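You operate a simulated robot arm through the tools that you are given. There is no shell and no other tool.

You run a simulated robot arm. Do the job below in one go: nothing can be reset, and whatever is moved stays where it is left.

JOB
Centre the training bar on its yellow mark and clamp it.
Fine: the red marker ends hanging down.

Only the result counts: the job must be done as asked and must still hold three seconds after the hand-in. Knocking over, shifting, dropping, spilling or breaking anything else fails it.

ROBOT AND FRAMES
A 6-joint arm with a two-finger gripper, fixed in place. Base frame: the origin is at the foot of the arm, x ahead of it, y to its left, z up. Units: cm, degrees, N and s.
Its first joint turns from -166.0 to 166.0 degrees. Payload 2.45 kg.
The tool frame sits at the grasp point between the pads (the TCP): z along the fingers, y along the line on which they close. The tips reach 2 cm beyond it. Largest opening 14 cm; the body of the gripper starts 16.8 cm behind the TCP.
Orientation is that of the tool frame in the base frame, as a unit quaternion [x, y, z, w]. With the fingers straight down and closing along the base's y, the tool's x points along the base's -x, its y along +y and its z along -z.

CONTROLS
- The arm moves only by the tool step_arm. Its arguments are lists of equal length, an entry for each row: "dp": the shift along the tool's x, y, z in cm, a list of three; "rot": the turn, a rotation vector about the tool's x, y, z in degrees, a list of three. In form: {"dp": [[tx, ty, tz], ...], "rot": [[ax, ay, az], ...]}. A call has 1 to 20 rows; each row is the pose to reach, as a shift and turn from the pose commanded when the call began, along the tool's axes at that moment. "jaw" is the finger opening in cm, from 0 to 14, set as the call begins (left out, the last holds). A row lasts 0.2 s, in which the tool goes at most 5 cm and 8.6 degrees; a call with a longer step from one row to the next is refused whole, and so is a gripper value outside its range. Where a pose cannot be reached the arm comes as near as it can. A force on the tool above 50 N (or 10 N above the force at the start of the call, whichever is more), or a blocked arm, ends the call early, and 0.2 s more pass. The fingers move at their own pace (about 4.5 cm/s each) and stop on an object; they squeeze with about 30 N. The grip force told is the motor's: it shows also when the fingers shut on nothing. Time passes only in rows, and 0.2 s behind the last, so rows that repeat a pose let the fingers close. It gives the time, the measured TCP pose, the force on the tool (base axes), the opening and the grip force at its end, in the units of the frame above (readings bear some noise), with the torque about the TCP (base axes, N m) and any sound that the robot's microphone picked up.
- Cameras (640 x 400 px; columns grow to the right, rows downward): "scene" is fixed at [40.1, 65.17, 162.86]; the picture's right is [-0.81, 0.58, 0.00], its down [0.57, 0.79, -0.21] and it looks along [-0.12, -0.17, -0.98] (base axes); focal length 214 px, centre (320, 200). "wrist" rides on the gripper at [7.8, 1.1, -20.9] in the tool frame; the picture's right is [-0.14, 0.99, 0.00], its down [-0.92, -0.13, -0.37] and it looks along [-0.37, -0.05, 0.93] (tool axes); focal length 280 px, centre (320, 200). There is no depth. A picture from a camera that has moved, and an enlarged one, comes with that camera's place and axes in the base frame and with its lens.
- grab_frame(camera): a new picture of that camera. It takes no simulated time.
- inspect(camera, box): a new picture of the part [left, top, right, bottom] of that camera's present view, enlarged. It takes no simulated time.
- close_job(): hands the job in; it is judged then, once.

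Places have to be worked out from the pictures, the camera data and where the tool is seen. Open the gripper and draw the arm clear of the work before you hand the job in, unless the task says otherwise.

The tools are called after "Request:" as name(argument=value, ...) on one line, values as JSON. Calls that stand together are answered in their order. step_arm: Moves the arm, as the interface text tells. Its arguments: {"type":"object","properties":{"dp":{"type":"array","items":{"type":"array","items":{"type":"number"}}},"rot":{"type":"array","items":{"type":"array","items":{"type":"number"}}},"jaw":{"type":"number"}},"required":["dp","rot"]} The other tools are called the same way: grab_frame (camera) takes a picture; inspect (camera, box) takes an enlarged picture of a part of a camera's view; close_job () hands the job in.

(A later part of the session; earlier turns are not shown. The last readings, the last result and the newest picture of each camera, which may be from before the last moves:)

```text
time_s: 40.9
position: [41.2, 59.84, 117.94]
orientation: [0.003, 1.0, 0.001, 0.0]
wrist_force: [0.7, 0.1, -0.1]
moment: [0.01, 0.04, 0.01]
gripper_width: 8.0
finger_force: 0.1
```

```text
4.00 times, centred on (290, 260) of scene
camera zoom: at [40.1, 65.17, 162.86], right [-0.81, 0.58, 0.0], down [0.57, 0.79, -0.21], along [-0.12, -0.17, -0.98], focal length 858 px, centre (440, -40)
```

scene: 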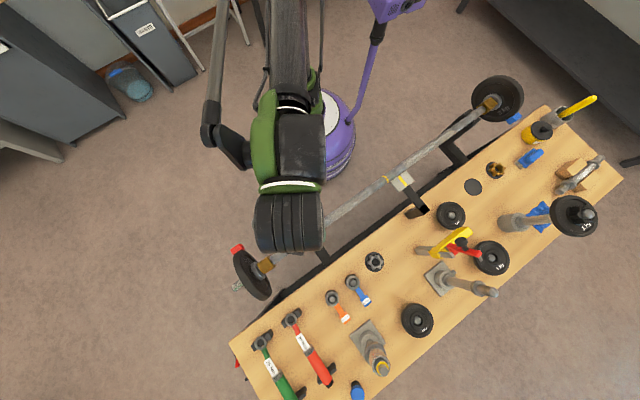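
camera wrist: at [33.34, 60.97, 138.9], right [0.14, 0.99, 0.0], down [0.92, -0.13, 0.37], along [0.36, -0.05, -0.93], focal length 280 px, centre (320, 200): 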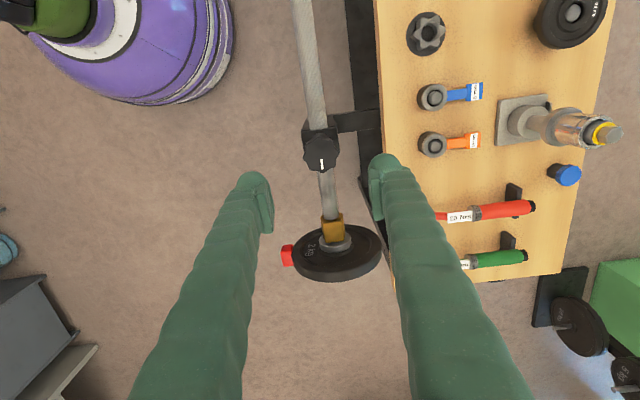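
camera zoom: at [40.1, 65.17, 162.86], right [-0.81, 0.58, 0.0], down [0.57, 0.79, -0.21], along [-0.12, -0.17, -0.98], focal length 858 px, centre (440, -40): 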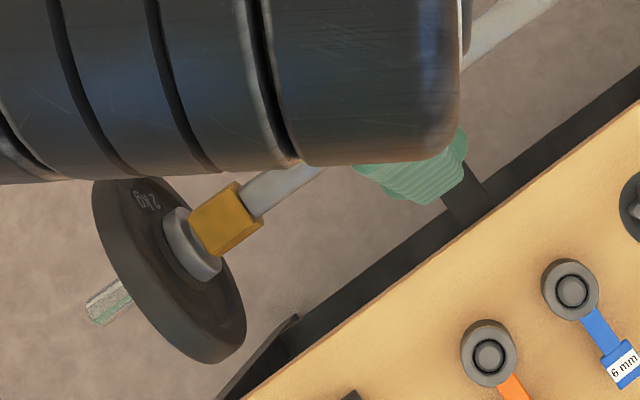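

The knob now points exactly opposite (180° open). I go back to the knurl at x ≈ 20.5 above the bar, then descend with jaws open.

Request:
step_arm(dp=[[4.5, 0, 0], [9, 0, 0], [13.5, 0, 0], [18, 0, 0], [20.6, 0.1, 0], [20.6, 0.1, 4.5], [20.6, 0.1, 9], [20.6, 0.1, 13.5], [20.6, 0.1, 18], [20.6, 0.1, 22], [20.6, 0.1, 25], [20.6, 0.1, 26]], rot=[[0, 0, 0], [0, 0, 0], [0, 0, 0], [0, 0, 0], [0, 0, 0], [0, 0, 0], [0, 0, 0], [0, 0, 0], [0, 0, 0], [0, 0, 0], [0, 0, 0], [0, 0, 0]])

Request:
grab_frame(camera="wrist")

Request:
grab_frame(camera="scene")

```text
time_s: 43.5
position: [20.38, 60.33, 91.9]
orientation: [0.003, 1.0, 0.001, 0.0]
wrist_force: [-0.5, 0.4, 0.2]
moment: [-0.04, -0.01, -0.03]
gripper_width: 8.0
finger_force: 0.1
```

```text
taken
camera wrist: at [12.67, 61.3, 112.78], right [0.14, 0.99, 0.0], down [0.92, -0.13, 0.37], along [0.36, -0.05, -0.93], focal length 280 px, centre (320, 200)
```

wrist: 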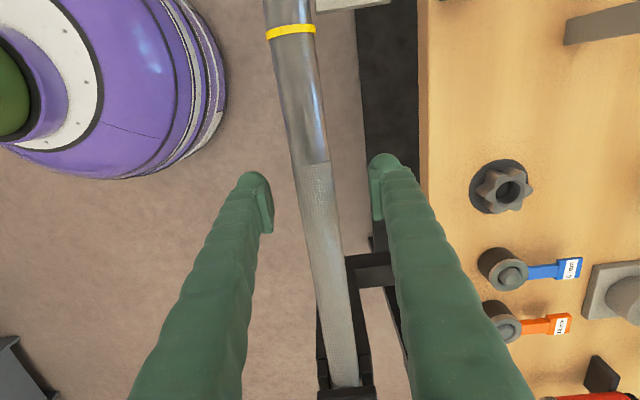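

```text
taken
```

scene: 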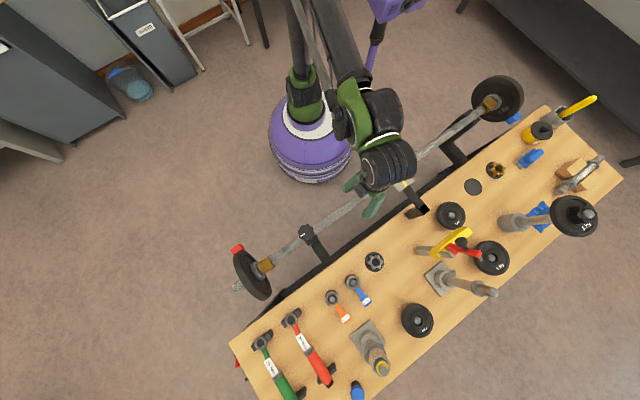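

The bar sits between the fingers, slightly off to -y as before. I shift -0.2 cm in y while closing.

Request:
step_arm(dp=[[0, -0.2, 0], [0, -0.2, 0], [0, -0.2, 0], [0, -0.2, 0], [0, -0.2, 0]], rot=[[0, 0, 0], [0, 0, 0], [0, 0, 0], [0, 0, 0], [0, 0, 0]], jaw=0)

```text
time_s: 44.7
position: [20.55, 59.95, 91.87]
orientation: [0.002, 1.0, 0.001, 0.0]
wrist_force: [0.1, 4.6, 0.1]
moment: [-0.03, -0.03, 0.45]
gripper_width: 2.38
finger_force: 38.5
```

The bar is gripped with little load. I slide it 1 cm towards -x in small steps and check whether it follows.

Request:
step_arm(dp=[[0.2, 0, 0], [0.4, 0, 0], [0.6, 0, 0], [0.8, 0, 0], [1.0, 0, 0]], rot=[[0, 0, 0], [0, 0, 0], [0, 0, 0], [0, 0, 0], [0, 0, 0]])

Request:
grab_frame(camera="wrist")

```text
time_s: 45.9
position: [19.49, 59.91, 91.91]
orientation: [0.003, 1.0, 0.0, 0.001]
wrist_force: [8.4, 13.1, -19.8]
moment: [-0.15, -0.43, 0.62]
gripper_width: 2.36
finger_force: 45.1
```

```text
taken
camera wrist: at [11.73, 61.1, 112.81], right [0.14, 0.99, 0.0], down [0.92, -0.13, 0.37], along [0.36, -0.05, -0.93], focal length 280 px, centre (320, 200)
```

wrist: 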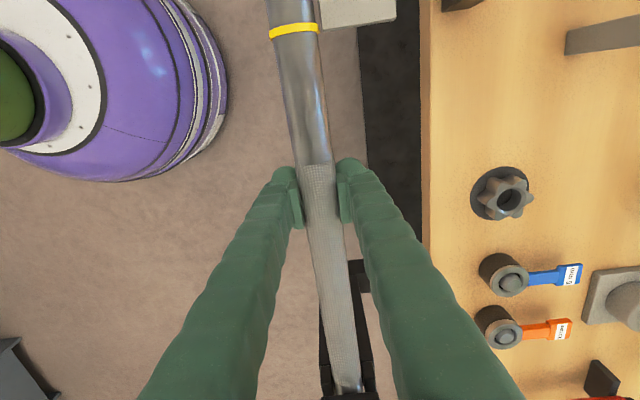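

It follows now: the ring stays put in the picture while the tool moved 1 cm, at only 8 N. I slide a further 3.1 cm, easing slightly in y and z to cut the side loads.

Request:
step_arm(dp=[[0.3, 0.03, 0.03], [0.6, 0.05, 0.05], [0.9, 0.05, 0.05], [1.2, 0.05, 0.05], [1.5, 0.05, 0.05], [1.8, 0.05, 0.05], [2.1, 0.05, 0.05], [2.4, 0.05, 0.05], [2.7, 0.05, 0.05], [2.9, 0.05, 0.05], [3.1, 0.05, 0.05]], rot=[[0, 0, 0], [0, 0, 0], [0, 0, 0], [0, 0, 0], [0, 0, 0], [0, 0, 0], [0, 0, 0], [0, 0, 0], [0, 0, 0], [0, 0, 0], [0, 0, 0]])

Request:
grab_frame(camera="wrist")

Request:
inspect(camera="wrist", box=[240, 0, 400, 100])

```text
time_s: 48.3
position: [16.42, 60.0, 91.91]
orientation: [0.003, 1.0, -0.001, -0.001]
wrist_force: [8.3, 4.7, 6.4]
moment: [-0.12, 0.07, 0.58]
gripper_width: 2.39
finger_force: 45.5
```

```text
taken
camera wrist: at [8.62, 61.1, 112.81], right [0.14, 0.99, 0.0], down [0.92, -0.13, 0.37], along [0.36, -0.05, -0.93], focal length 280 px, centre (320, 200)
```

wrist: 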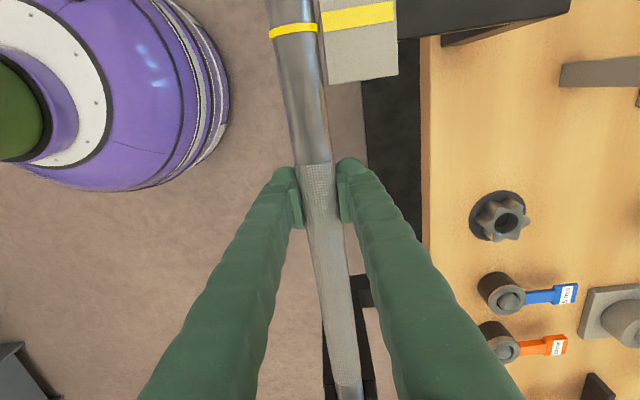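

```text
4.00 times, centred on (320, 50) of wrist
camera zoom: at [8.62, 61.1, 112.81], right [0.14, 0.99, 0.0], down [0.92, -0.13, 0.37], along [0.36, -0.05, -0.93], focal length 1122 px, centre (320, 800)
```

zoom: 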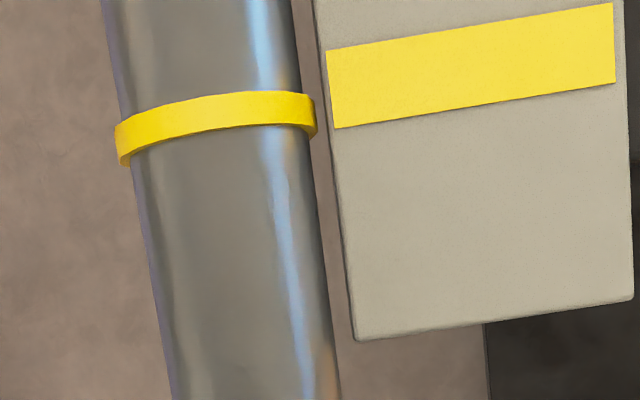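

The slide worked: ring and band now agree within about 0.1 cm. Next I roll the bar by tilting the tool about the bar's axis, top towards the arm, in 5° steps for the first 30°.

Request:
step_arm(dp=[[0, 0, 0], [0, 0, 0], [0, 0, 0], [0, 0, 0], [0, 0, 0], [0, 0, 0]], rot=[[-5, 0, 0], [-10, 0, 0], [-15, 0, 0], [-20, 0, 0], [-25, 0, 0], [-30, 0, 0]])

Request:
grab_frame(camera="scene")

Request:
inspect(camera="scene", box=[220, 210, 360, 310])

```text
time_s: 49.4
position: [16.37, 60.34, 92.02]
orientation: [0.003, 0.984, 0.178, 0.001]
wrist_force: [-2.9, 23.6, -13.7]
moment: [-0.15, -0.73, 0.26]
gripper_width: 2.38
finger_force: 45.1
stopped in row 5: the force on the tool passed its limit at 55 N (the readings are from after the stop); the commanded pose is now the measured one
```

```text
taken
```

scene: 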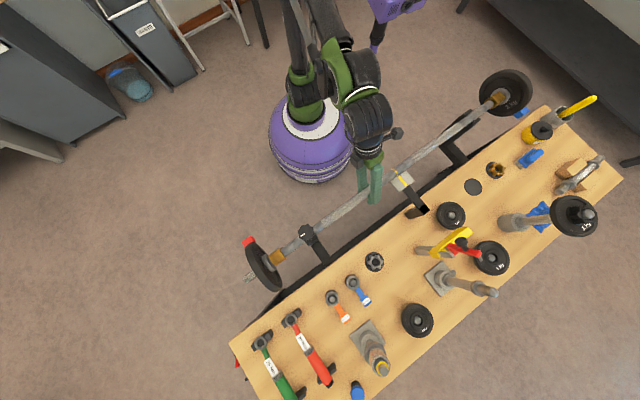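

```text
4.00 times, centred on (290, 260) of scene
camera zoom: at [40.1, 65.17, 162.86], right [-0.81, 0.58, 0.0], down [0.57, 0.79, -0.21], along [-0.12, -0.17, -0.98], focal length 858 px, centre (440, -40)
```

zoom: 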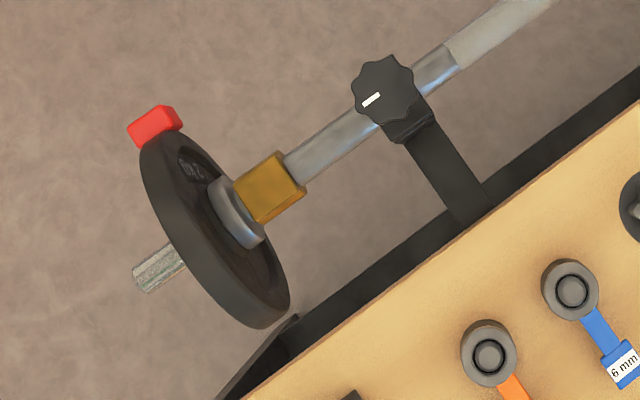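

The stop came from my pivot being off: the bar's axis must lie about 1.5 cm above the TCP, so tilting levered it sideways. The marker has barely moved. I open the jaws, bring the tool upright and re-measure the bar's height.

Request:
step_arm(dp=[[0, 0, 0], [0, 0, 0], [0, 0, 0]], rot=[[0, 0, 0], [0, 0, 0], [0, 0, 0]], jaw=8)

Request:
step_arm(dp=[[0, 0, 0], [0, 0, 0], [0, 0, 0]], rot=[[7, 0, 0], [14, 0, 0], [20.6, 0, 0]])

Request:
inspect(camera="wrist", box=[240, 0, 400, 100])

Request:
inspect(camera="wrist", box=[240, 120, 400, 220])

```text
time_s: 50.1
position: [16.33, 60.08, 92.1]
orientation: [0.003, 0.984, 0.178, 0.001]
wrist_force: [-0.6, 0.8, 1.0]
moment: [-0.01, 0.0, 0.0]
gripper_width: 7.99
finger_force: 0.0
```

```text
time_s: 51.0
position: [16.44, 60.05, 92.08]
orientation: [0.002, 1.0, -0.002, -0.001]
wrist_force: [-0.1, 0.0, 0.3]
moment: [0.09, -0.03, 0.01]
gripper_width: 7.99
finger_force: 0.1
```

```text
4.00 times, centred on (320, 50) of wrist
camera zoom: at [8.61, 61.25, 112.93], right [0.14, 0.99, 0.0], down [0.92, -0.13, 0.37], along [0.37, -0.06, -0.93], focal length 1122 px, centre (320, 800)
```

zoom: 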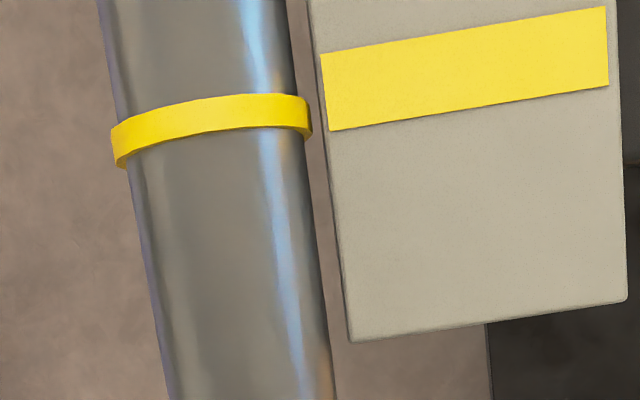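

```text
4.00 times, centred on (320, 170) of wrist
camera zoom: at [8.61, 61.25, 112.93], right [0.14, 0.99, 0.0], down [0.92, -0.13, 0.37], along [0.37, -0.06, -0.93], focal length 1122 px, centre (320, 320)
```

zoom: 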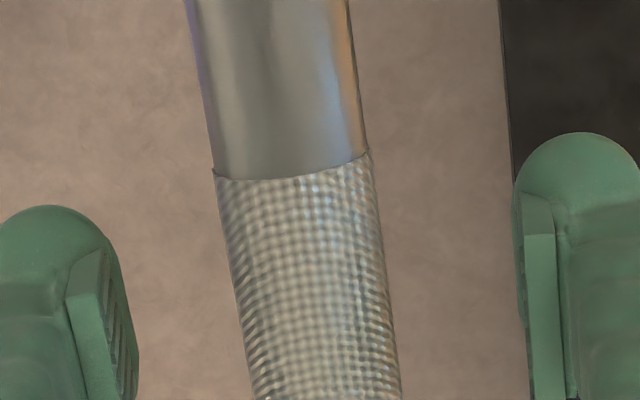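

The bar has not shifted: ring and band still line up. From the apparent bar width and the tilt force, the axis is about 1–1.5 cm above the TCP. I raise 1.3 cm and grip again.

Request:
step_arm(dp=[[0, -0.05, -0.7], [0, -0.05, -1.3], [0, -0.05, -1.3]], rot=[[0, 0, 0], [0, 0, 0], [0, 0, 0]])

Request:
step_arm(dp=[[0, 0, 0], [0, 0, 0], [0, 0, 0], [0, 0, 0], [0, 0, 0]], rot=[[0, 0, 0], [0, 0, 0], [0, 0, 0], [0, 0, 0], [0, 0, 0]], jaw=0)

Request:
step_arm(dp=[[0, 0, 0], [0, 0, 0], [0, 0, 0], [0, 0, 0]], rot=[[-4, 0, 0], [-8, 0, 0], [-12, 0, 0], [-12, 0, 0]])

Request:
inspect(camera="scene", box=[220, 210, 360, 310])

```text
time_s: 51.8
position: [16.48, 60.1, 93.36]
orientation: [0.003, 1.0, -0.001, 0.0]
wrist_force: [0.9, -0.2, 0.2]
moment: [0.05, -0.03, 0.01]
gripper_width: 7.98
finger_force: 0.1
```

```text
time_s: 53.0
position: [16.49, 60.0, 93.31]
orientation: [0.003, 1.0, -0.001, 0.0]
wrist_force: [-0.2, -10.5, -3.4]
moment: [-0.06, 0.0, 0.9]
gripper_width: 2.51
finger_force: 39.5
```

```text
time_s: 54.1
position: [16.37, 59.95, 93.33]
orientation: [0.003, 0.995, 0.102, 0.0]
wrist_force: [3.1, -15.7, 1.6]
moment: [-0.08, -0.37, 1.05]
gripper_width: 2.51
finger_force: 45.5
stopped in row 4: the force on the tool passed its limit at 51 N (the readings are from after the stop); the commanded pose is now the measured one
```

```text
4.00 times, centred on (290, 260) of scene
camera zoom: at [40.1, 65.17, 162.86], right [-0.81, 0.58, 0.0], down [0.57, 0.79, -0.21], along [-0.12, -0.17, -0.98], focal length 858 px, centre (440, -40)
```

zoom: 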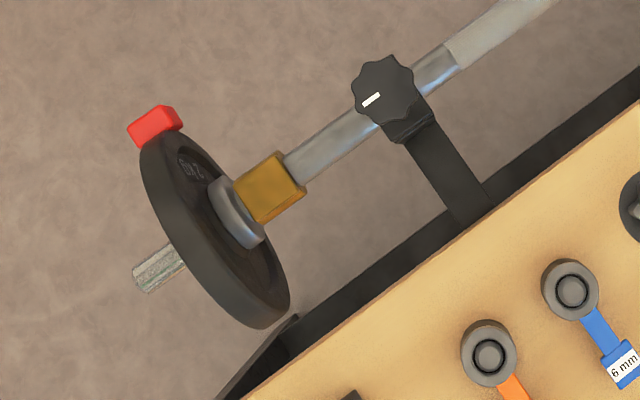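

The opening now reads 2.51, the full bar diameter, so the height is better, but the force limit tripped again. There is also a yaw torque of about 1 Nm. I look closely at the plate, its lettering and the marker to see whether anything turned.

Request:
inspect(camera="scene", box=[245, 225, 305, 285])

Request:
inspect(camera="scene", box=[460, 60, 540, 120])

Request:
grab_frame(camera="wrist")

```text
6.67 times, centred on (275, 255) of scene
camera zoom: at [40.1, 65.17, 162.86], right [-0.81, 0.58, 0.0], down [0.57, 0.79, -0.21], along [-0.12, -0.17, -0.98], focal length 1430 px, centre (620, -167)
```

zoom: 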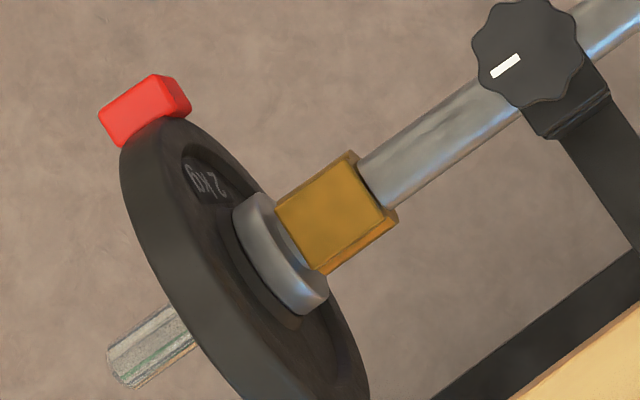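

```text
6.67 times, centred on (500, 90) of scene
camera zoom: at [40.1, 65.17, 162.86], right [-0.81, 0.58, 0.0], down [0.57, 0.79, -0.21], along [-0.12, -0.17, -0.98], focal length 1430 px, centre (-880, 933)
```

zoom: 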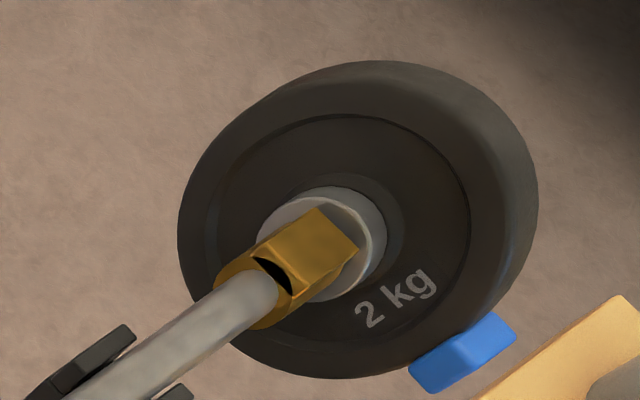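

```text
taken
camera wrist: at [8.61, 56.75, 114.0], right [0.14, 0.97, 0.2], down [0.92, -0.21, 0.33], along [0.37, 0.14, -0.92], focal length 280 px, centre (320, 200)
```

wrist: 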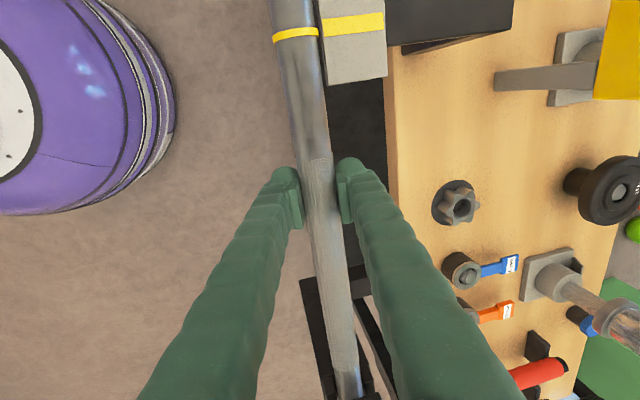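

Neither plate has turned, so the pads are slipping round the bar: its radius is too small for the grip to transmit the torque. The square gold collar next to the red plate has flats that would give a positive hold. I release, rise and go over to look at it.

Request:
step_arm(dp=[[0, 0, 0], [0, 0, 0], [0, 0, 0]], rot=[[0, 0, 0], [0, 0, 0], [0, 0, 0]], jaw=9)

Request:
step_arm(dp=[[0, 0, 0], [0, 0, 0]], rot=[[6, 0, -0.2], [11.7, 0, -0.4]])

Request:
step_arm(dp=[[0, 0, -4], [0, 0, -8], [0, 0, -12], [0, 0, -16], [0, 0, -20], [0, 0, -24], [-4, 0, -26], [-8, 0, -26], [-12, 0, -26], [-16, 0, -26], [-20, 0, -26], [-24, 0, -26], [-28, 0, -26], [-32, 0, -26], [-36, 0, -26]], rot=[[0, 0, 0], [0, 0, 0], [0, 0, 0], [0, 0, 0], [0, 0, 0], [0, 0, 0], [0, 0, 0], [0, 0, 0], [0, 0, 0], [0, 0, 0], [0, 0, 0], [0, 0, 0], [0, 0, 0], [0, 0, 0], [0, 0, 0]])

Request:
grab_frame(camera="wrist")

Request:
inspect(camera="wrist", box=[240, 120, 400, 260])

```text
time_s: 54.9
position: [16.43, 60.19, 93.28]
orientation: [0.003, 0.995, 0.103, 0.001]
wrist_force: [-0.5, -0.1, 0.1]
moment: [0.04, -0.01, 0.0]
gripper_width: 9.02
finger_force: 0.0
```

```text
time_s: 55.5
position: [16.47, 60.03, 93.26]
orientation: [-0.001, 1.0, 0.0, 0.001]
wrist_force: [-0.5, -0.8, -0.1]
moment: [0.05, -0.01, 0.0]
gripper_width: 9.01
finger_force: 0.2
```

```text
time_s: 58.7
position: [52.32, 59.92, 119.35]
orientation: [-0.001, 1.0, 0.001, 0.0]
wrist_force: [-1.3, -0.6, 0.1]
moment: [0.02, -0.07, -0.01]
gripper_width: 9.0
finger_force: 0.1
```

```text
taken
camera wrist: at [44.6, 61.02, 140.28], right [0.14, 0.99, 0.0], down [0.92, -0.13, 0.37], along [0.37, -0.05, -0.93], focal length 280 px, centre (320, 200)
```

wrist: 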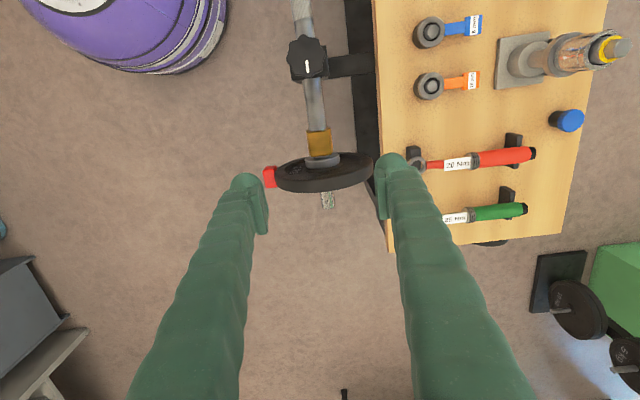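

```text
2.86 times, centred on (320, 190) of wrist
camera zoom: at [44.6, 61.02, 140.28], right [0.14, 0.99, 0.0], down [0.92, -0.13, 0.37], along [0.37, -0.05, -0.93], focal length 801 px, centre (320, 229)
```

zoom: 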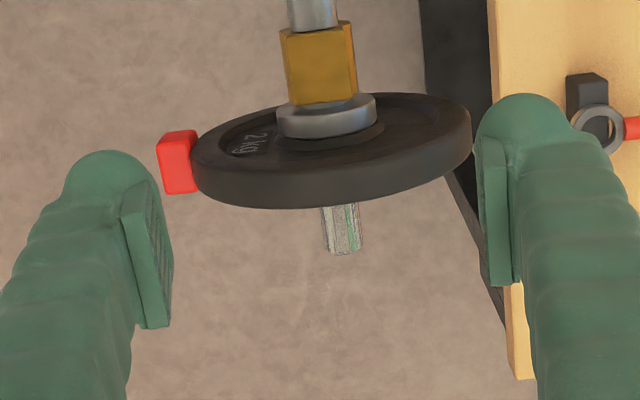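

The collar is a square block about 3.8 cm wide at x ≈ 51–54.5, just inside the plate. I descend over it with the jaws open 9 cm, stopping at z ≈ 100 to check clearance.

Request:
step_arm(dp=[[0, 0, 4], [0, 0, 8], [0, 0, 12], [0, 0, 16], [0, 0, 19.3]], rot=[[0, 0, 0], [0, 0, 0], [0, 0, 0], [0, 0, 0], [0, 0, 0]])

Request:
grab_frame(camera="wrist")

Request:
inspect(camera="wrist", box=[240, 120, 400, 260])

```text
time_s: 59.9
position: [52.43, 60.09, 99.79]
orientation: [-0.002, 1.0, 0.001, -0.001]
wrist_force: [-0.3, 0.0, 0.1]
moment: [0.02, 0.01, -0.01]
gripper_width: 8.99
finger_force: 0.1
```

```text
taken
camera wrist: at [44.64, 61.05, 120.73], right [0.14, 0.99, 0.0], down [0.92, -0.13, 0.37], along [0.37, -0.05, -0.93], focal length 280 px, centre (320, 200)
```

wrist: 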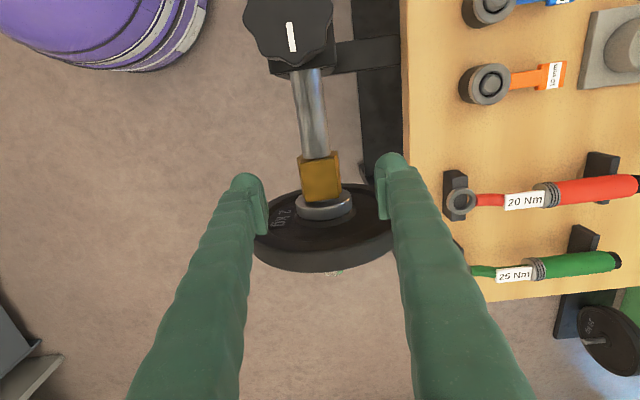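

```text
2.86 times, centred on (320, 190) of wrist
camera zoom: at [44.64, 61.05, 120.73], right [0.14, 0.99, 0.0], down [0.92, -0.13, 0.37], along [0.37, -0.05, -0.93], focal length 801 px, centre (320, 229)
```

zoom: 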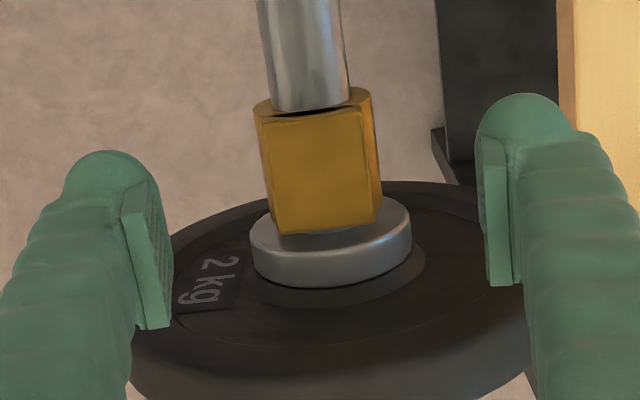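

The collar's +y face is just visible from above, so it is already turned about 10° (top towards the arm). I descend to the bar axis, tilt the tool 10° to match the flats, and close on the collar.

Request:
step_arm(dp=[[0, -0.05, 2], [0, -0.1, 4], [0, -0.1, 6.1], [0, -0.1, 6.1], [0, -0.1, 6.1]], rot=[[0, 0, 0], [0, 0, 0], [0, 0, 0], [-5, 0, 0], [-10, 0, 0]])

Request:
step_arm(dp=[[0, 0, 0], [0, 0, 0], [0, 0, 0], [0, 0, 0], [0, 0, 0]], rot=[[0, 0, 0], [0, 0, 0], [0, 0, 0], [0, 0, 0], [0, 0, 0]], jaw=2)

Request:
grab_frame(camera="wrist")

Request:
inspect(camera="wrist", box=[240, 120, 400, 260])

```text
time_s: 61.1
position: [52.43, 60.11, 93.77]
orientation: [-0.001, 0.996, 0.089, 0.001]
wrist_force: [0.3, 0.8, 0.4]
moment: [-0.01, 0.01, -0.01]
gripper_width: 9.01
finger_force: 0.1
```

```text
time_s: 62.3
position: [52.42, 60.08, 93.87]
orientation: [-0.001, 0.996, 0.09, 0.001]
wrist_force: [6.5, 22.1, 13.9]
moment: [-0.87, 0.06, -0.45]
gripper_width: 3.28
finger_force: 37.5
```

```text
taken
camera wrist: at [44.57, 57.49, 114.59], right [0.14, 0.98, 0.18], down [0.92, -0.19, 0.34], along [0.37, 0.12, -0.92], focal length 280 px, centre (320, 200)
```

wrist: 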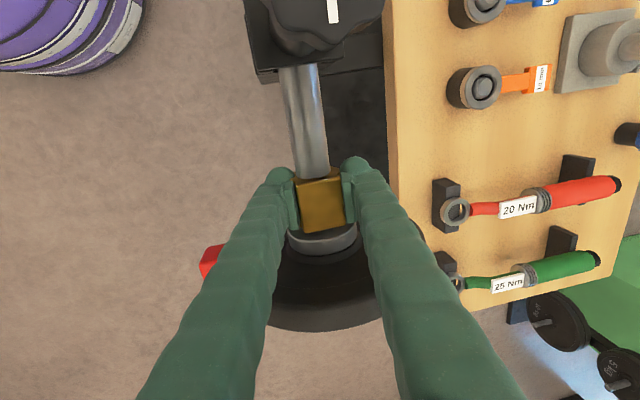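

```text
2.86 times, centred on (320, 190) of wrist
camera zoom: at [44.57, 57.49, 114.59], right [0.14, 0.98, 0.18], down [0.92, -0.19, 0.34], along [0.37, 0.12, -0.92], focal length 801 px, centre (320, 229)
```

zoom: 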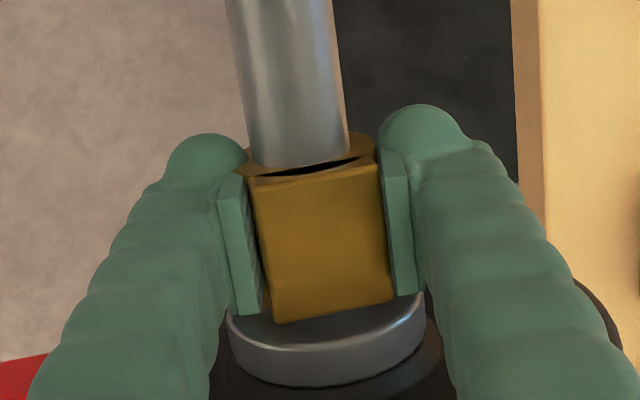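

The collar is held at 3.28 cm on its flats. I ease 0.15 cm along tool y to relieve the side load and tilt a further 16° to see whether the plate turns.

Request:
step_arm(dp=[[0, 0.1, 0], [0, 0.2, 0], [0, 0.2, 0], [0, 0.2, 0], [0, 0.2, 0], [0, 0.2, 0]], rot=[[0, 0, 0], [0, 0, 0], [-4, 0, 0], [-8, 0, 0], [-12, 0, 0], [-16, 0, 0]])

Request:
inspect(camera="scene", box=[460, 60, 540, 120])

Request:
grab_frame(camera="wrist")

```text
time_s: 63.7
position: [52.43, 60.2, 93.92]
orientation: [-0.001, 0.974, 0.226, -0.001]
wrist_force: [-2.2, 5.0, -5.3]
moment: [-0.96, 0.23, -0.63]
gripper_width: 3.76
finger_force: 44.6
```

```text
6.67 times, centred on (500, 90) of scene
camera zoom: at [40.1, 65.17, 162.86], right [-0.81, 0.58, 0.0], down [0.57, 0.79, -0.21], along [-0.12, -0.17, -0.98], focal length 1430 px, centre (-880, 933)
```

zoom: 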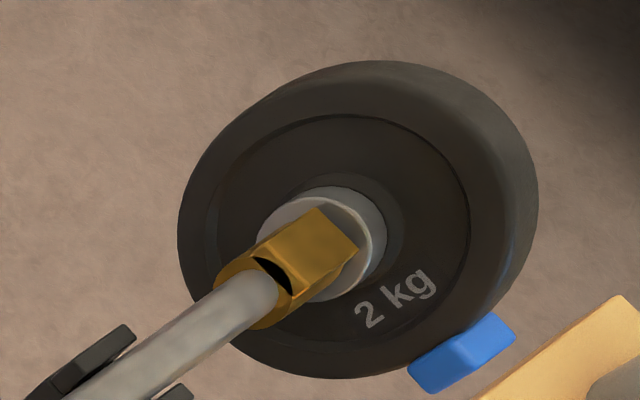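

```text
taken
camera wrist: at [44.61, 51.91, 113.14], right [0.14, 0.89, 0.44], down [0.92, -0.28, 0.27], along [0.36, 0.36, -0.86], focal length 280 px, centre (320, 200)
```

wrist: 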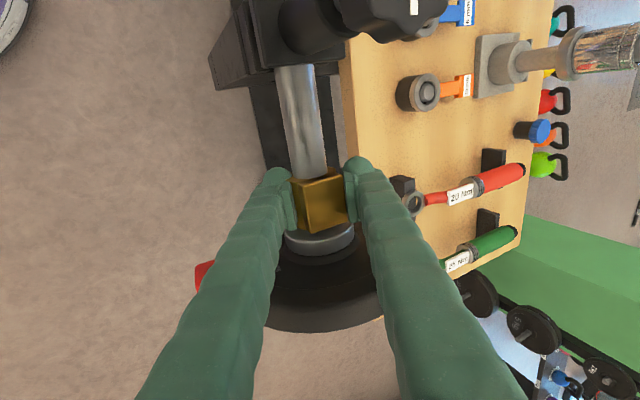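

The jaws were spread from 3.28 to 3.76 cm at about 1 Nm, and the far plate did not turn. So either the collar is not turning, or the bar's rotation is held by something. I look at the whole scene and the red end again.

Request:
grab_frame(camera="scene")

Request:
inspect(camera="scene", box=[235, 215, 325, 295])

Request:
inspect(camera="wrist", box=[200, 0, 400, 140])

Request:
inspect(camera="wrist", box=[180, 140, 420, 340])

```text
taken
```

scene: 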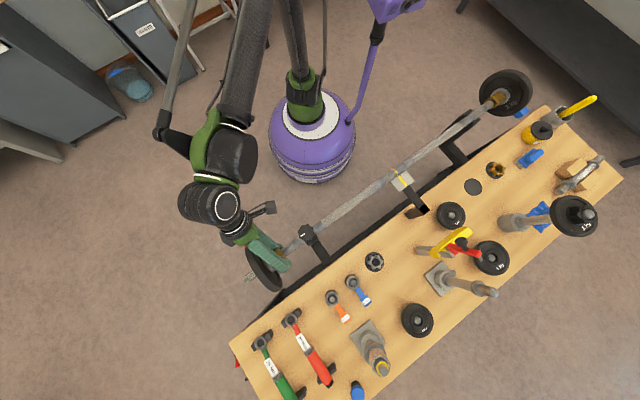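

```text
5.00 times, centred on (280, 255) of scene
camera zoom: at [40.1, 65.17, 162.86], right [-0.81, 0.58, 0.0], down [0.57, 0.79, -0.21], along [-0.12, -0.17, -0.98], focal length 1072 px, centre (520, -75)
```

zoom: 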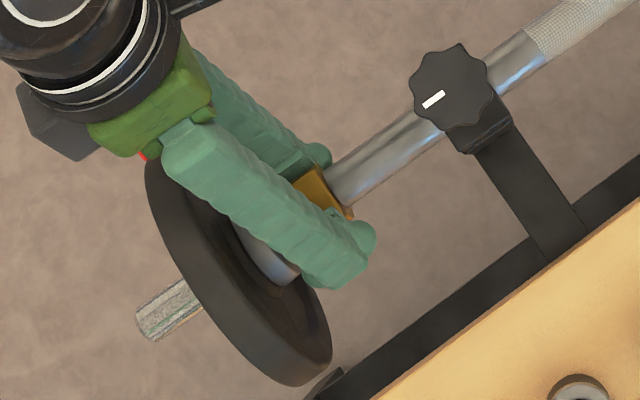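

```text
2.86 times, centred on (300, 70) of wrist
camera zoom: at [44.61, 51.91, 113.14], right [0.14, 0.89, 0.44], down [0.92, -0.28, 0.27], along [0.36, 0.36, -0.86], focal length 801 px, centre (377, 571)
```

zoom: 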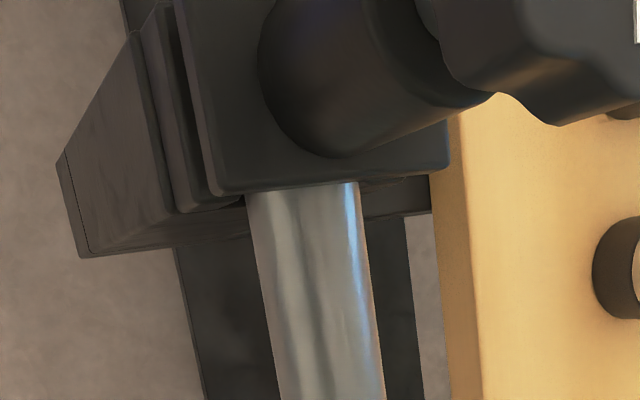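

```text
2.00 times, centred on (300, 240) of wrist
camera zoom: at [44.61, 51.91, 113.14], right [0.14, 0.89, 0.44], down [0.92, -0.28, 0.27], along [0.36, 0.36, -0.86], focal length 561 px, centre (360, 120)
```

zoom: 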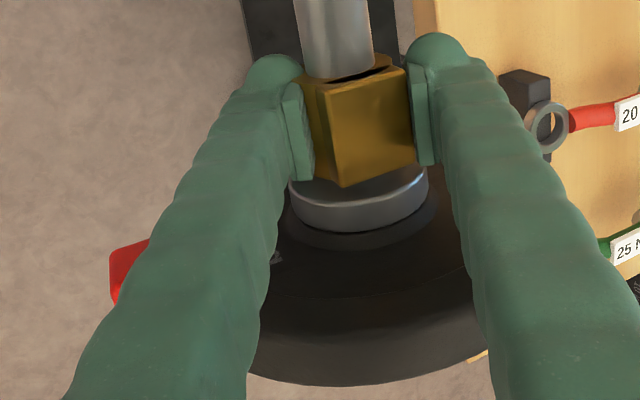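

The fingers span the collar's corners without turning it, so rotation needs more than about 1 Nm. Pushing tangentially on the red marker itself gives a 9 cm lever, so I'll do that with closed fingertips. First I open and back out along the fingers.

Request:
step_arm(dp=[[0, 0, 0], [0, 0, 0], [0, 0, 0], [0, 0, 0]], rot=[[0, 0, 0], [0, 0, 0], [0, 0, 0], [0, 0, 0]], jaw=9)

Request:
step_arm(dp=[[0, 0, -3], [0, 0, -6], [0, 0, -9], [0, 0, -12], [0, 0, -15]], rot=[[0, 0, 0], [0, 0, 0], [0, 0, 0], [0, 0, 0], [0, 0, 0]])

Request:
grab_frame(camera="wrist")

Request:
inspect(camera="wrist", box=[200, 120, 420, 280])

```text
time_s: 64.7
position: [52.31, 60.23, 93.98]
orientation: [-0.001, 0.974, 0.226, 0.0]
wrist_force: [0.5, -0.9, 0.3]
moment: [0.0, 0.0, 0.02]
gripper_width: 9.0
finger_force: 0.1
```

```text
time_s: 65.9
position: [52.47, 53.63, 107.31]
orientation: [-0.001, 0.974, 0.226, -0.001]
wrist_force: [0.2, -0.6, 0.7]
moment: [0.0, -0.01, -0.01]
gripper_width: 9.04
finger_force: 0.1
```

```text
taken
camera wrist: at [44.77, 45.24, 126.59], right [0.14, 0.89, 0.44], down [0.92, -0.28, 0.27], along [0.36, 0.36, -0.86], focal length 280 px, centre (320, 200)
```

wrist: 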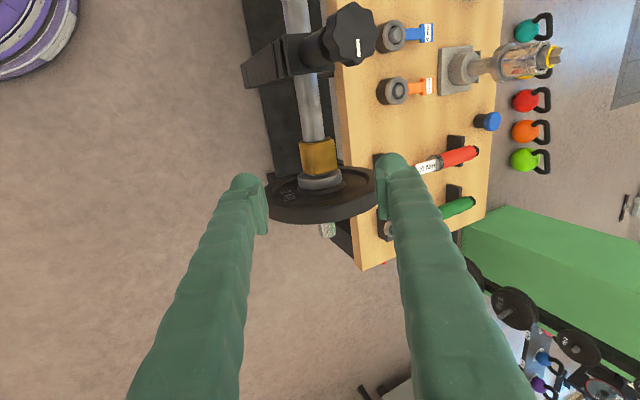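

```text
2.50 times, centred on (310, 200) of wrist
camera zoom: at [44.77, 45.24, 126.59], right [0.14, 0.89, 0.44], down [0.92, -0.28, 0.27], along [0.36, 0.36, -0.86], focal length 701 px, centre (345, 200)
```

zoom: 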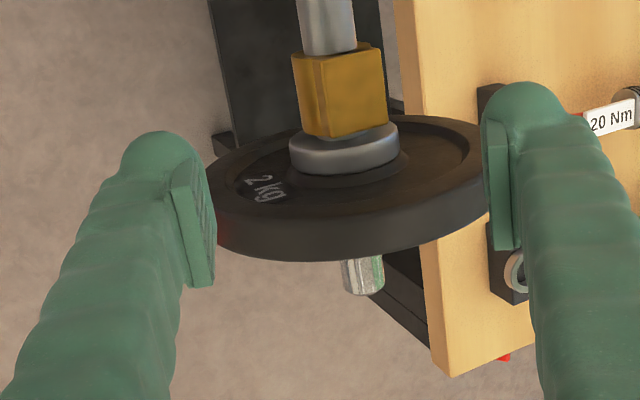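

The collar is tilted about 12° already, so the marker should be about 10° below horizontal. I close the fingers and move beside the plate, outboard of the marker and above it, to see it clearly.

Request:
step_arm(dp=[[-1.3, -1.85, 0], [-2.6, -3.7, 0], [-3.9, -5.55, 0], [-5.2, -7.4, 0], [-5.2, -7.4, 0]], rot=[[4, 0, 0], [8, 0, 0], [12, 0, 0], [14, 0, 0], [14, 0, 0]], jaw=0)

Request:
grab_frame(camera="wrist")

Request:
inspect(camera="wrist", box=[260, 120, 460, 260])

```text
time_s: 67.1
position: [57.62, 47.03, 104.11]
orientation: [-0.001, 0.994, 0.105, 0.0]
wrist_force: [0.3, -0.3, 1.0]
moment: [0.0, -0.02, 0.03]
gripper_width: 0.0
finger_force: 13.2
```

```text
taken
camera wrist: at [49.81, 43.73, 124.79], right [0.14, 0.97, 0.21], down [0.92, -0.2, 0.33], along [0.36, 0.15, -0.92], focal length 280 px, centre (320, 200)
```

wrist: 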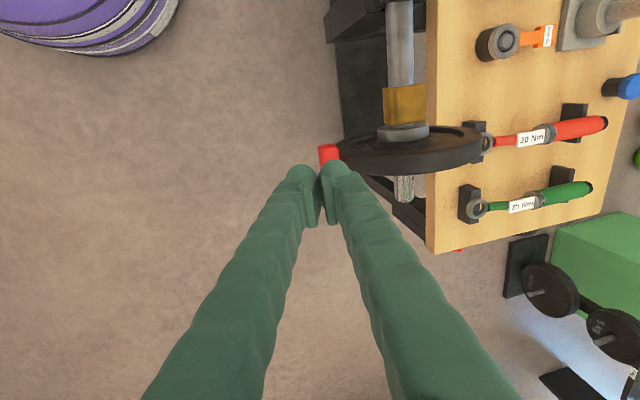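

```text
2.86 times, centred on (360, 190) of wrist
camera zoom: at [49.81, 43.73, 124.79], right [0.14, 0.97, 0.21], down [0.92, -0.2, 0.33], along [0.36, 0.15, -0.92], focal length 801 px, centre (206, 229)
```

zoom: 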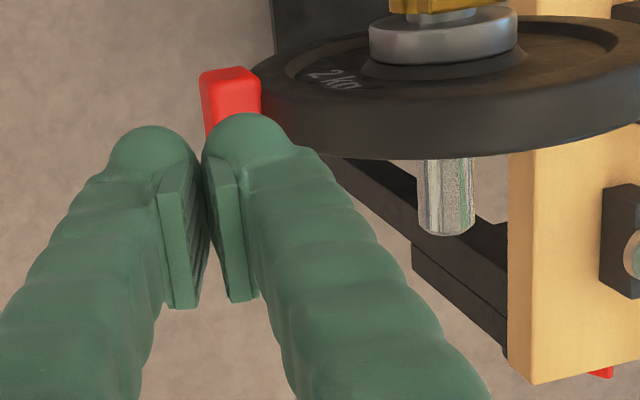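

The marker is visible at about [57.3, 50.5, 92.7], just below my closed fingertips. I move to a pre-contact pose about 1.5 cm above its upper face.

Request:
step_arm(dp=[[0.1, 0.3, 2.6], [0.2, 0.6, 5.2], [0.2, 0.81, 7.74]], rot=[[0, 0, 0], [0, 0, 0], [0, 0, 0]])

Request:
inspect(camera="wrist", box=[260, 100, 460, 240])

Request:
inspect(camera="scene", box=[225, 205, 325, 285])

```text
time_s: 67.9
position: [57.24, 49.49, 96.89]
orientation: [-0.001, 0.994, 0.106, 0.0]
wrist_force: [-0.6, 0.8, -1.0]
moment: [0.01, -0.03, 0.04]
gripper_width: 0.0
finger_force: 29.0
```

```text
2.86 times, centred on (360, 170) of wrist
camera zoom: at [49.61, 46.05, 117.46], right [0.14, 0.97, 0.21], down [0.92, -0.2, 0.33], along [0.37, 0.15, -0.92], focal length 801 px, centre (206, 286)
```

zoom: 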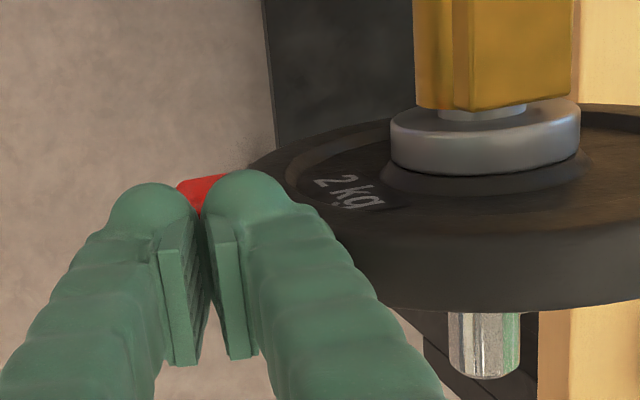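

```text
5.00 times, centred on (275, 245) of scene
camera zoom: at [40.1, 65.17, 162.86], right [-0.81, 0.58, 0.0], down [0.57, 0.79, -0.21], along [-0.12, -0.17, -0.98], focal length 1072 px, centre (545, -25)
```

zoom: 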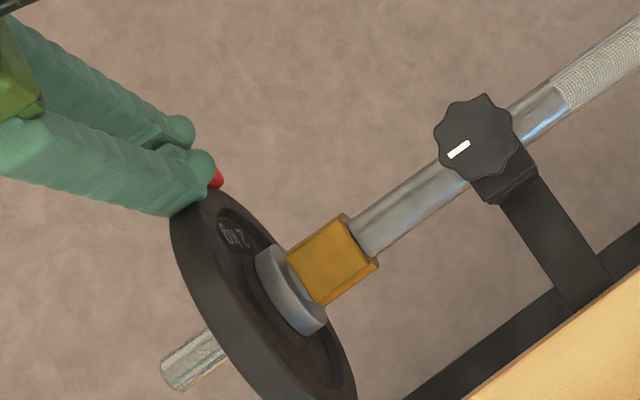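

The fingertips are over the marker's upper face, clear of the rim. I push along the fingers by 2.4 cm in small steps and watch the force for contact and movement.

Request:
step_arm(dp=[[0, 0, 0.4], [0, 0, 0.8], [0, 0, 1.2], [0, 0, 1.6], [0, 0, 2.0], [0, 0, 2.4]], rot=[[0, 0, 0], [0, 0, 0], [0, 0, 0], [0, 0, 0], [0, 0, 0], [0, 0, 0]])

Request:
inspect(camera="wrist", box=[260, 100, 460, 240])

Request:
inspect(camera="scene", box=[460, 60, 540, 120])

```text
time_s: 69.0
position: [57.45, 49.23, 95.16]
orientation: [0.0, 0.995, 0.102, 0.001]
wrist_force: [-0.1, -42.8, 2.1]
moment: [-0.19, -0.03, -0.12]
gripper_width: 0.02
finger_force: 29.6
stopped in row 5: the force on the tool passed its limit at 54 N (the readings are from after the stop); the commanded pose is now the measured one
```

```text
2.86 times, centred on (360, 170) of wrist
camera zoom: at [49.65, 46.0, 115.78], right [0.14, 0.97, 0.2], down [0.92, -0.2, 0.34], along [0.37, 0.14, -0.92], focal length 801 px, centre (206, 286)
```

zoom: 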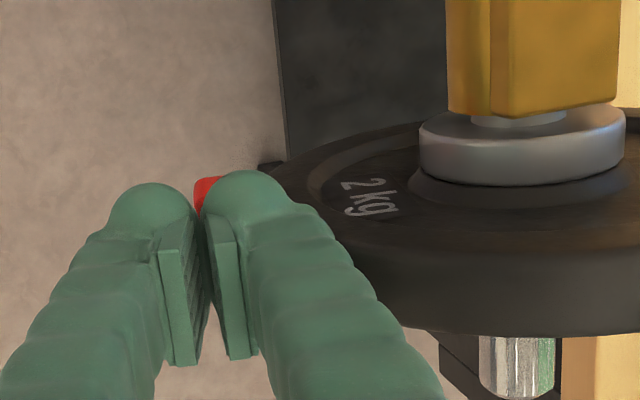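

```text
6.67 times, centred on (500, 90) of scene
camera zoom: at [40.1, 65.17, 162.86], right [-0.81, 0.58, 0.0], down [0.57, 0.79, -0.21], along [-0.12, -0.17, -0.98], focal length 1430 px, centre (-880, 933)
```

zoom: 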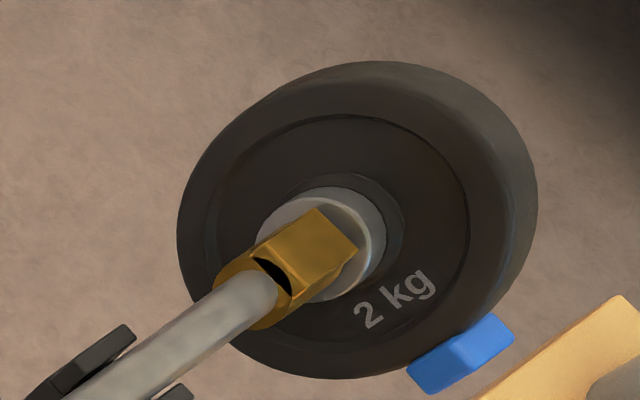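

The 43 N is sideways: the inner finger is wedging on the plate rim rather than on the marker. I back off, move 0.8 cm further out, and push again.

Request:
step_arm(dp=[[0, -0.3, -0.7], [0, -0.8, -1.5], [0, -0.8, -1.5]], rot=[[0, 0, 0], [0, 0, 0], [0, 0, 0]])

Request:
step_arm(dp=[[0, 0, 0.5], [0, 0, 1.0], [0, 0, 1.4], [0, 0, 1.7], [0, 0, 2.0]], rot=[[0, 0, 0], [0, 0, 0], [0, 0, 0], [0, 0, 0], [0, 0, 0]])

Request:
inspect(camera="wrist", box=[260, 100, 460, 240])

```text
time_s: 69.8
position: [57.33, 48.53, 96.47]
orientation: [-0.001, 0.995, 0.104, -0.001]
wrist_force: [0.6, -0.7, -0.3]
moment: [0.08, 0.01, 0.01]
gripper_width: 0.03
finger_force: 29.4
```

```text
time_s: 71.0
position: [57.41, 48.81, 94.38]
orientation: [-0.001, 0.995, 0.103, 0.0]
wrist_force: [-0.3, -0.7, 1.2]
moment: [-0.01, -0.01, 0.02]
gripper_width: 0.0
finger_force: 29.5
```

```text
2.86 times, centred on (360, 170) of wrist
camera zoom: at [49.58, 45.6, 115.03], right [0.14, 0.97, 0.2], down [0.92, -0.2, 0.33], along [0.36, 0.14, -0.92], focal length 801 px, centre (206, 286)
```

zoom: 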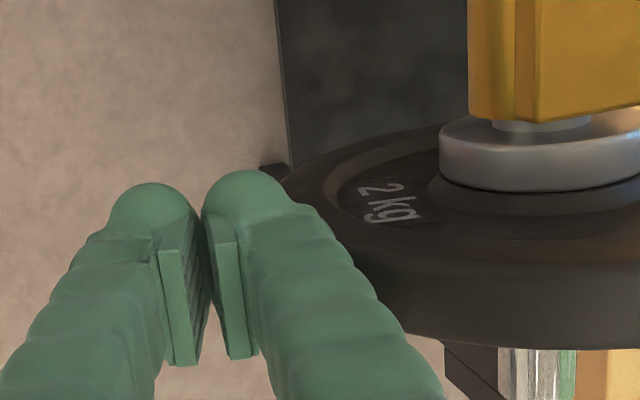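

There is no contact yet. I continue along the same line in small steps.

Request:
step_arm(dp=[[0, 0, 0.3], [0, 0, 0.6], [0, 0, 0.9], [0, 0, 1.2], [0, 0, 1.5]], rot=[[0, 0, 0], [0, 0, 0], [0, 0, 0], [0, 0, 0], [0, 0, 0]])

Request:
grab_frame(camera="wrist")

Request:
inspect(camera="scene", box=[225, 205, 325, 285])

Request:
inspect(camera="scene", box=[460, 60, 540, 120])

```text
time_s: 72.2
position: [57.41, 49.01, 92.94]
orientation: [0.001, 0.995, 0.104, 0.0]
wrist_force: [-4.9, -28.0, -2.3]
moment: [-0.17, 0.05, 0.05]
gripper_width: 0.0
finger_force: 29.4
```

```text
taken
camera wrist: at [49.6, 45.71, 113.61], right [0.14, 0.97, 0.2], down [0.92, -0.2, 0.33], along [0.36, 0.14, -0.92], focal length 280 px, centre (320, 200)
```

wrist: 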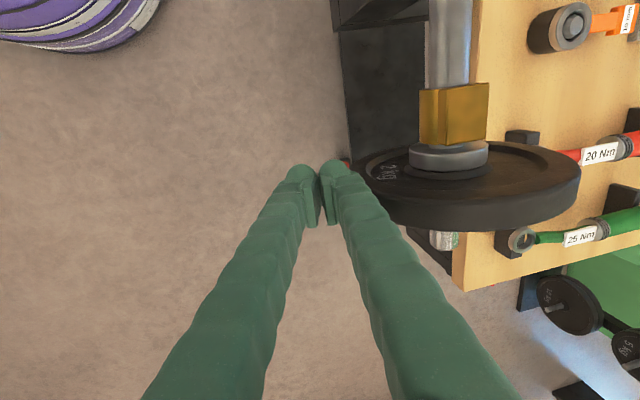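

```text
5.00 times, centred on (275, 245) of scene
camera zoom: at [40.1, 65.17, 162.86], right [-0.81, 0.58, 0.0], down [0.57, 0.79, -0.21], along [-0.12, -0.17, -0.98], focal length 1072 px, centre (545, -25)
```

zoom: 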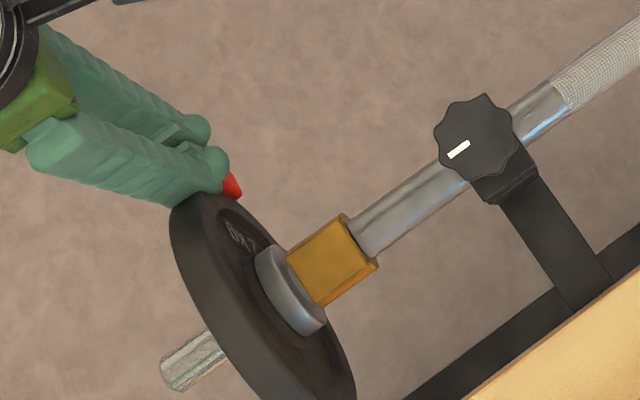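

```text
6.67 times, centred on (500, 90) of scene
camera zoom: at [40.1, 65.17, 162.86], right [-0.81, 0.58, 0.0], down [0.57, 0.79, -0.21], along [-0.12, -0.17, -0.98], focal length 1430 px, centre (-880, 933)
```

zoom: 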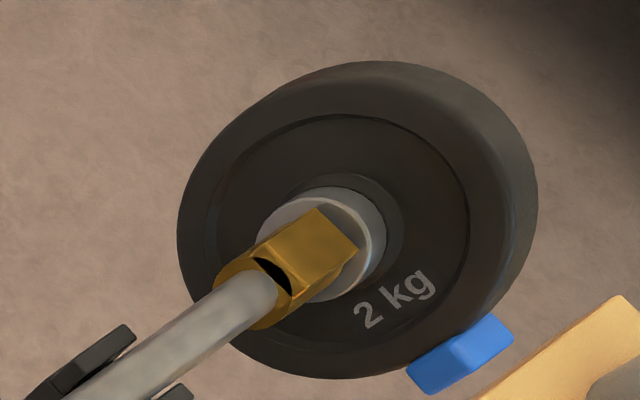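

The red plate has turned about 20° under the push, shown by its lettering moving, while the collar and the far plate stayed still: the plate spins on the bar end with little torque. I keep pushing round the arc to about 45°, tilting the tool to stay tangential.

Request:
step_arm(dp=[[0, 0.0, 0.5], [0, 0.05, 1.1], [0, 0.1, 1.62], [0, 0.16, 2.3], [0, 0.23, 3.02], [0, 0.37, 3.7], [0, 0.53, 4.4]], rot=[[-7, 0, 0], [-13, 0, 0], [-18, 0, 0], [-21.75, 0, 0], [-25.5, 0, 0], [-29.25, 0, 0], [-33, 0, 0]])

Request:
grab_frame(camera="wrist")

Request:
inspect(camera="scene", box=[225, 205, 325, 285])

```text
time_s: 72.8
position: [57.47, 49.02, 91.95]
orientation: [-0.001, 0.982, 0.189, 0.0]
wrist_force: [3.5, -40.2, -11.9]
moment: [-0.35, 0.01, -0.27]
gripper_width: 0.0
finger_force: 29.8
stopped in row 2: the force on the tool passed its limit at 53 N (the readings are from after the stop); the commanded pose is now the measured one
```

```text
taken
camera wrist: at [49.61, 42.22, 111.68], right [0.14, 0.92, 0.37], down [0.92, -0.25, 0.29], along [0.36, 0.3, -0.88], focal length 280 px, centre (320, 200)
```

wrist: 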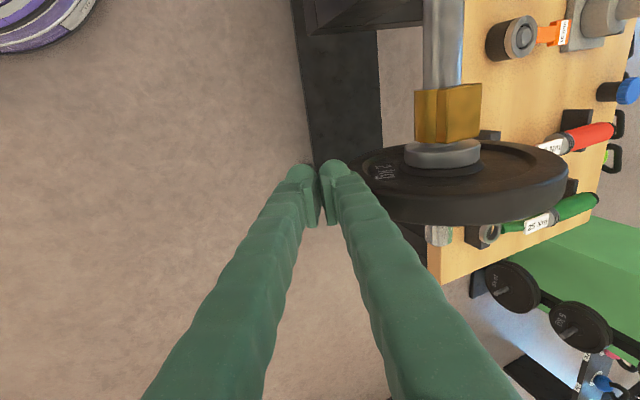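

```text
5.00 times, centred on (275, 245) of scene
camera zoom: at [40.1, 65.17, 162.86], right [-0.81, 0.58, 0.0], down [0.57, 0.79, -0.21], along [-0.12, -0.17, -0.98], focal length 1072 px, centre (545, -25)
```

zoom: 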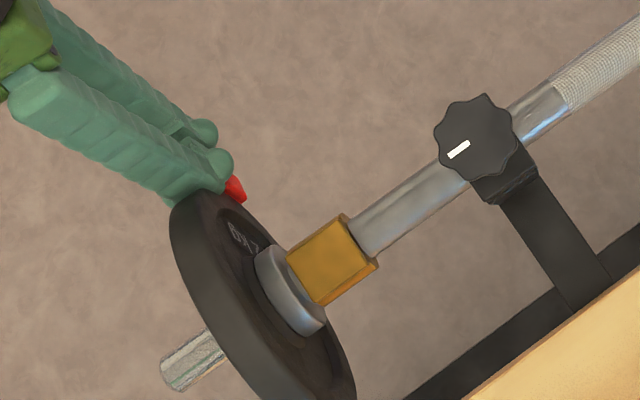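

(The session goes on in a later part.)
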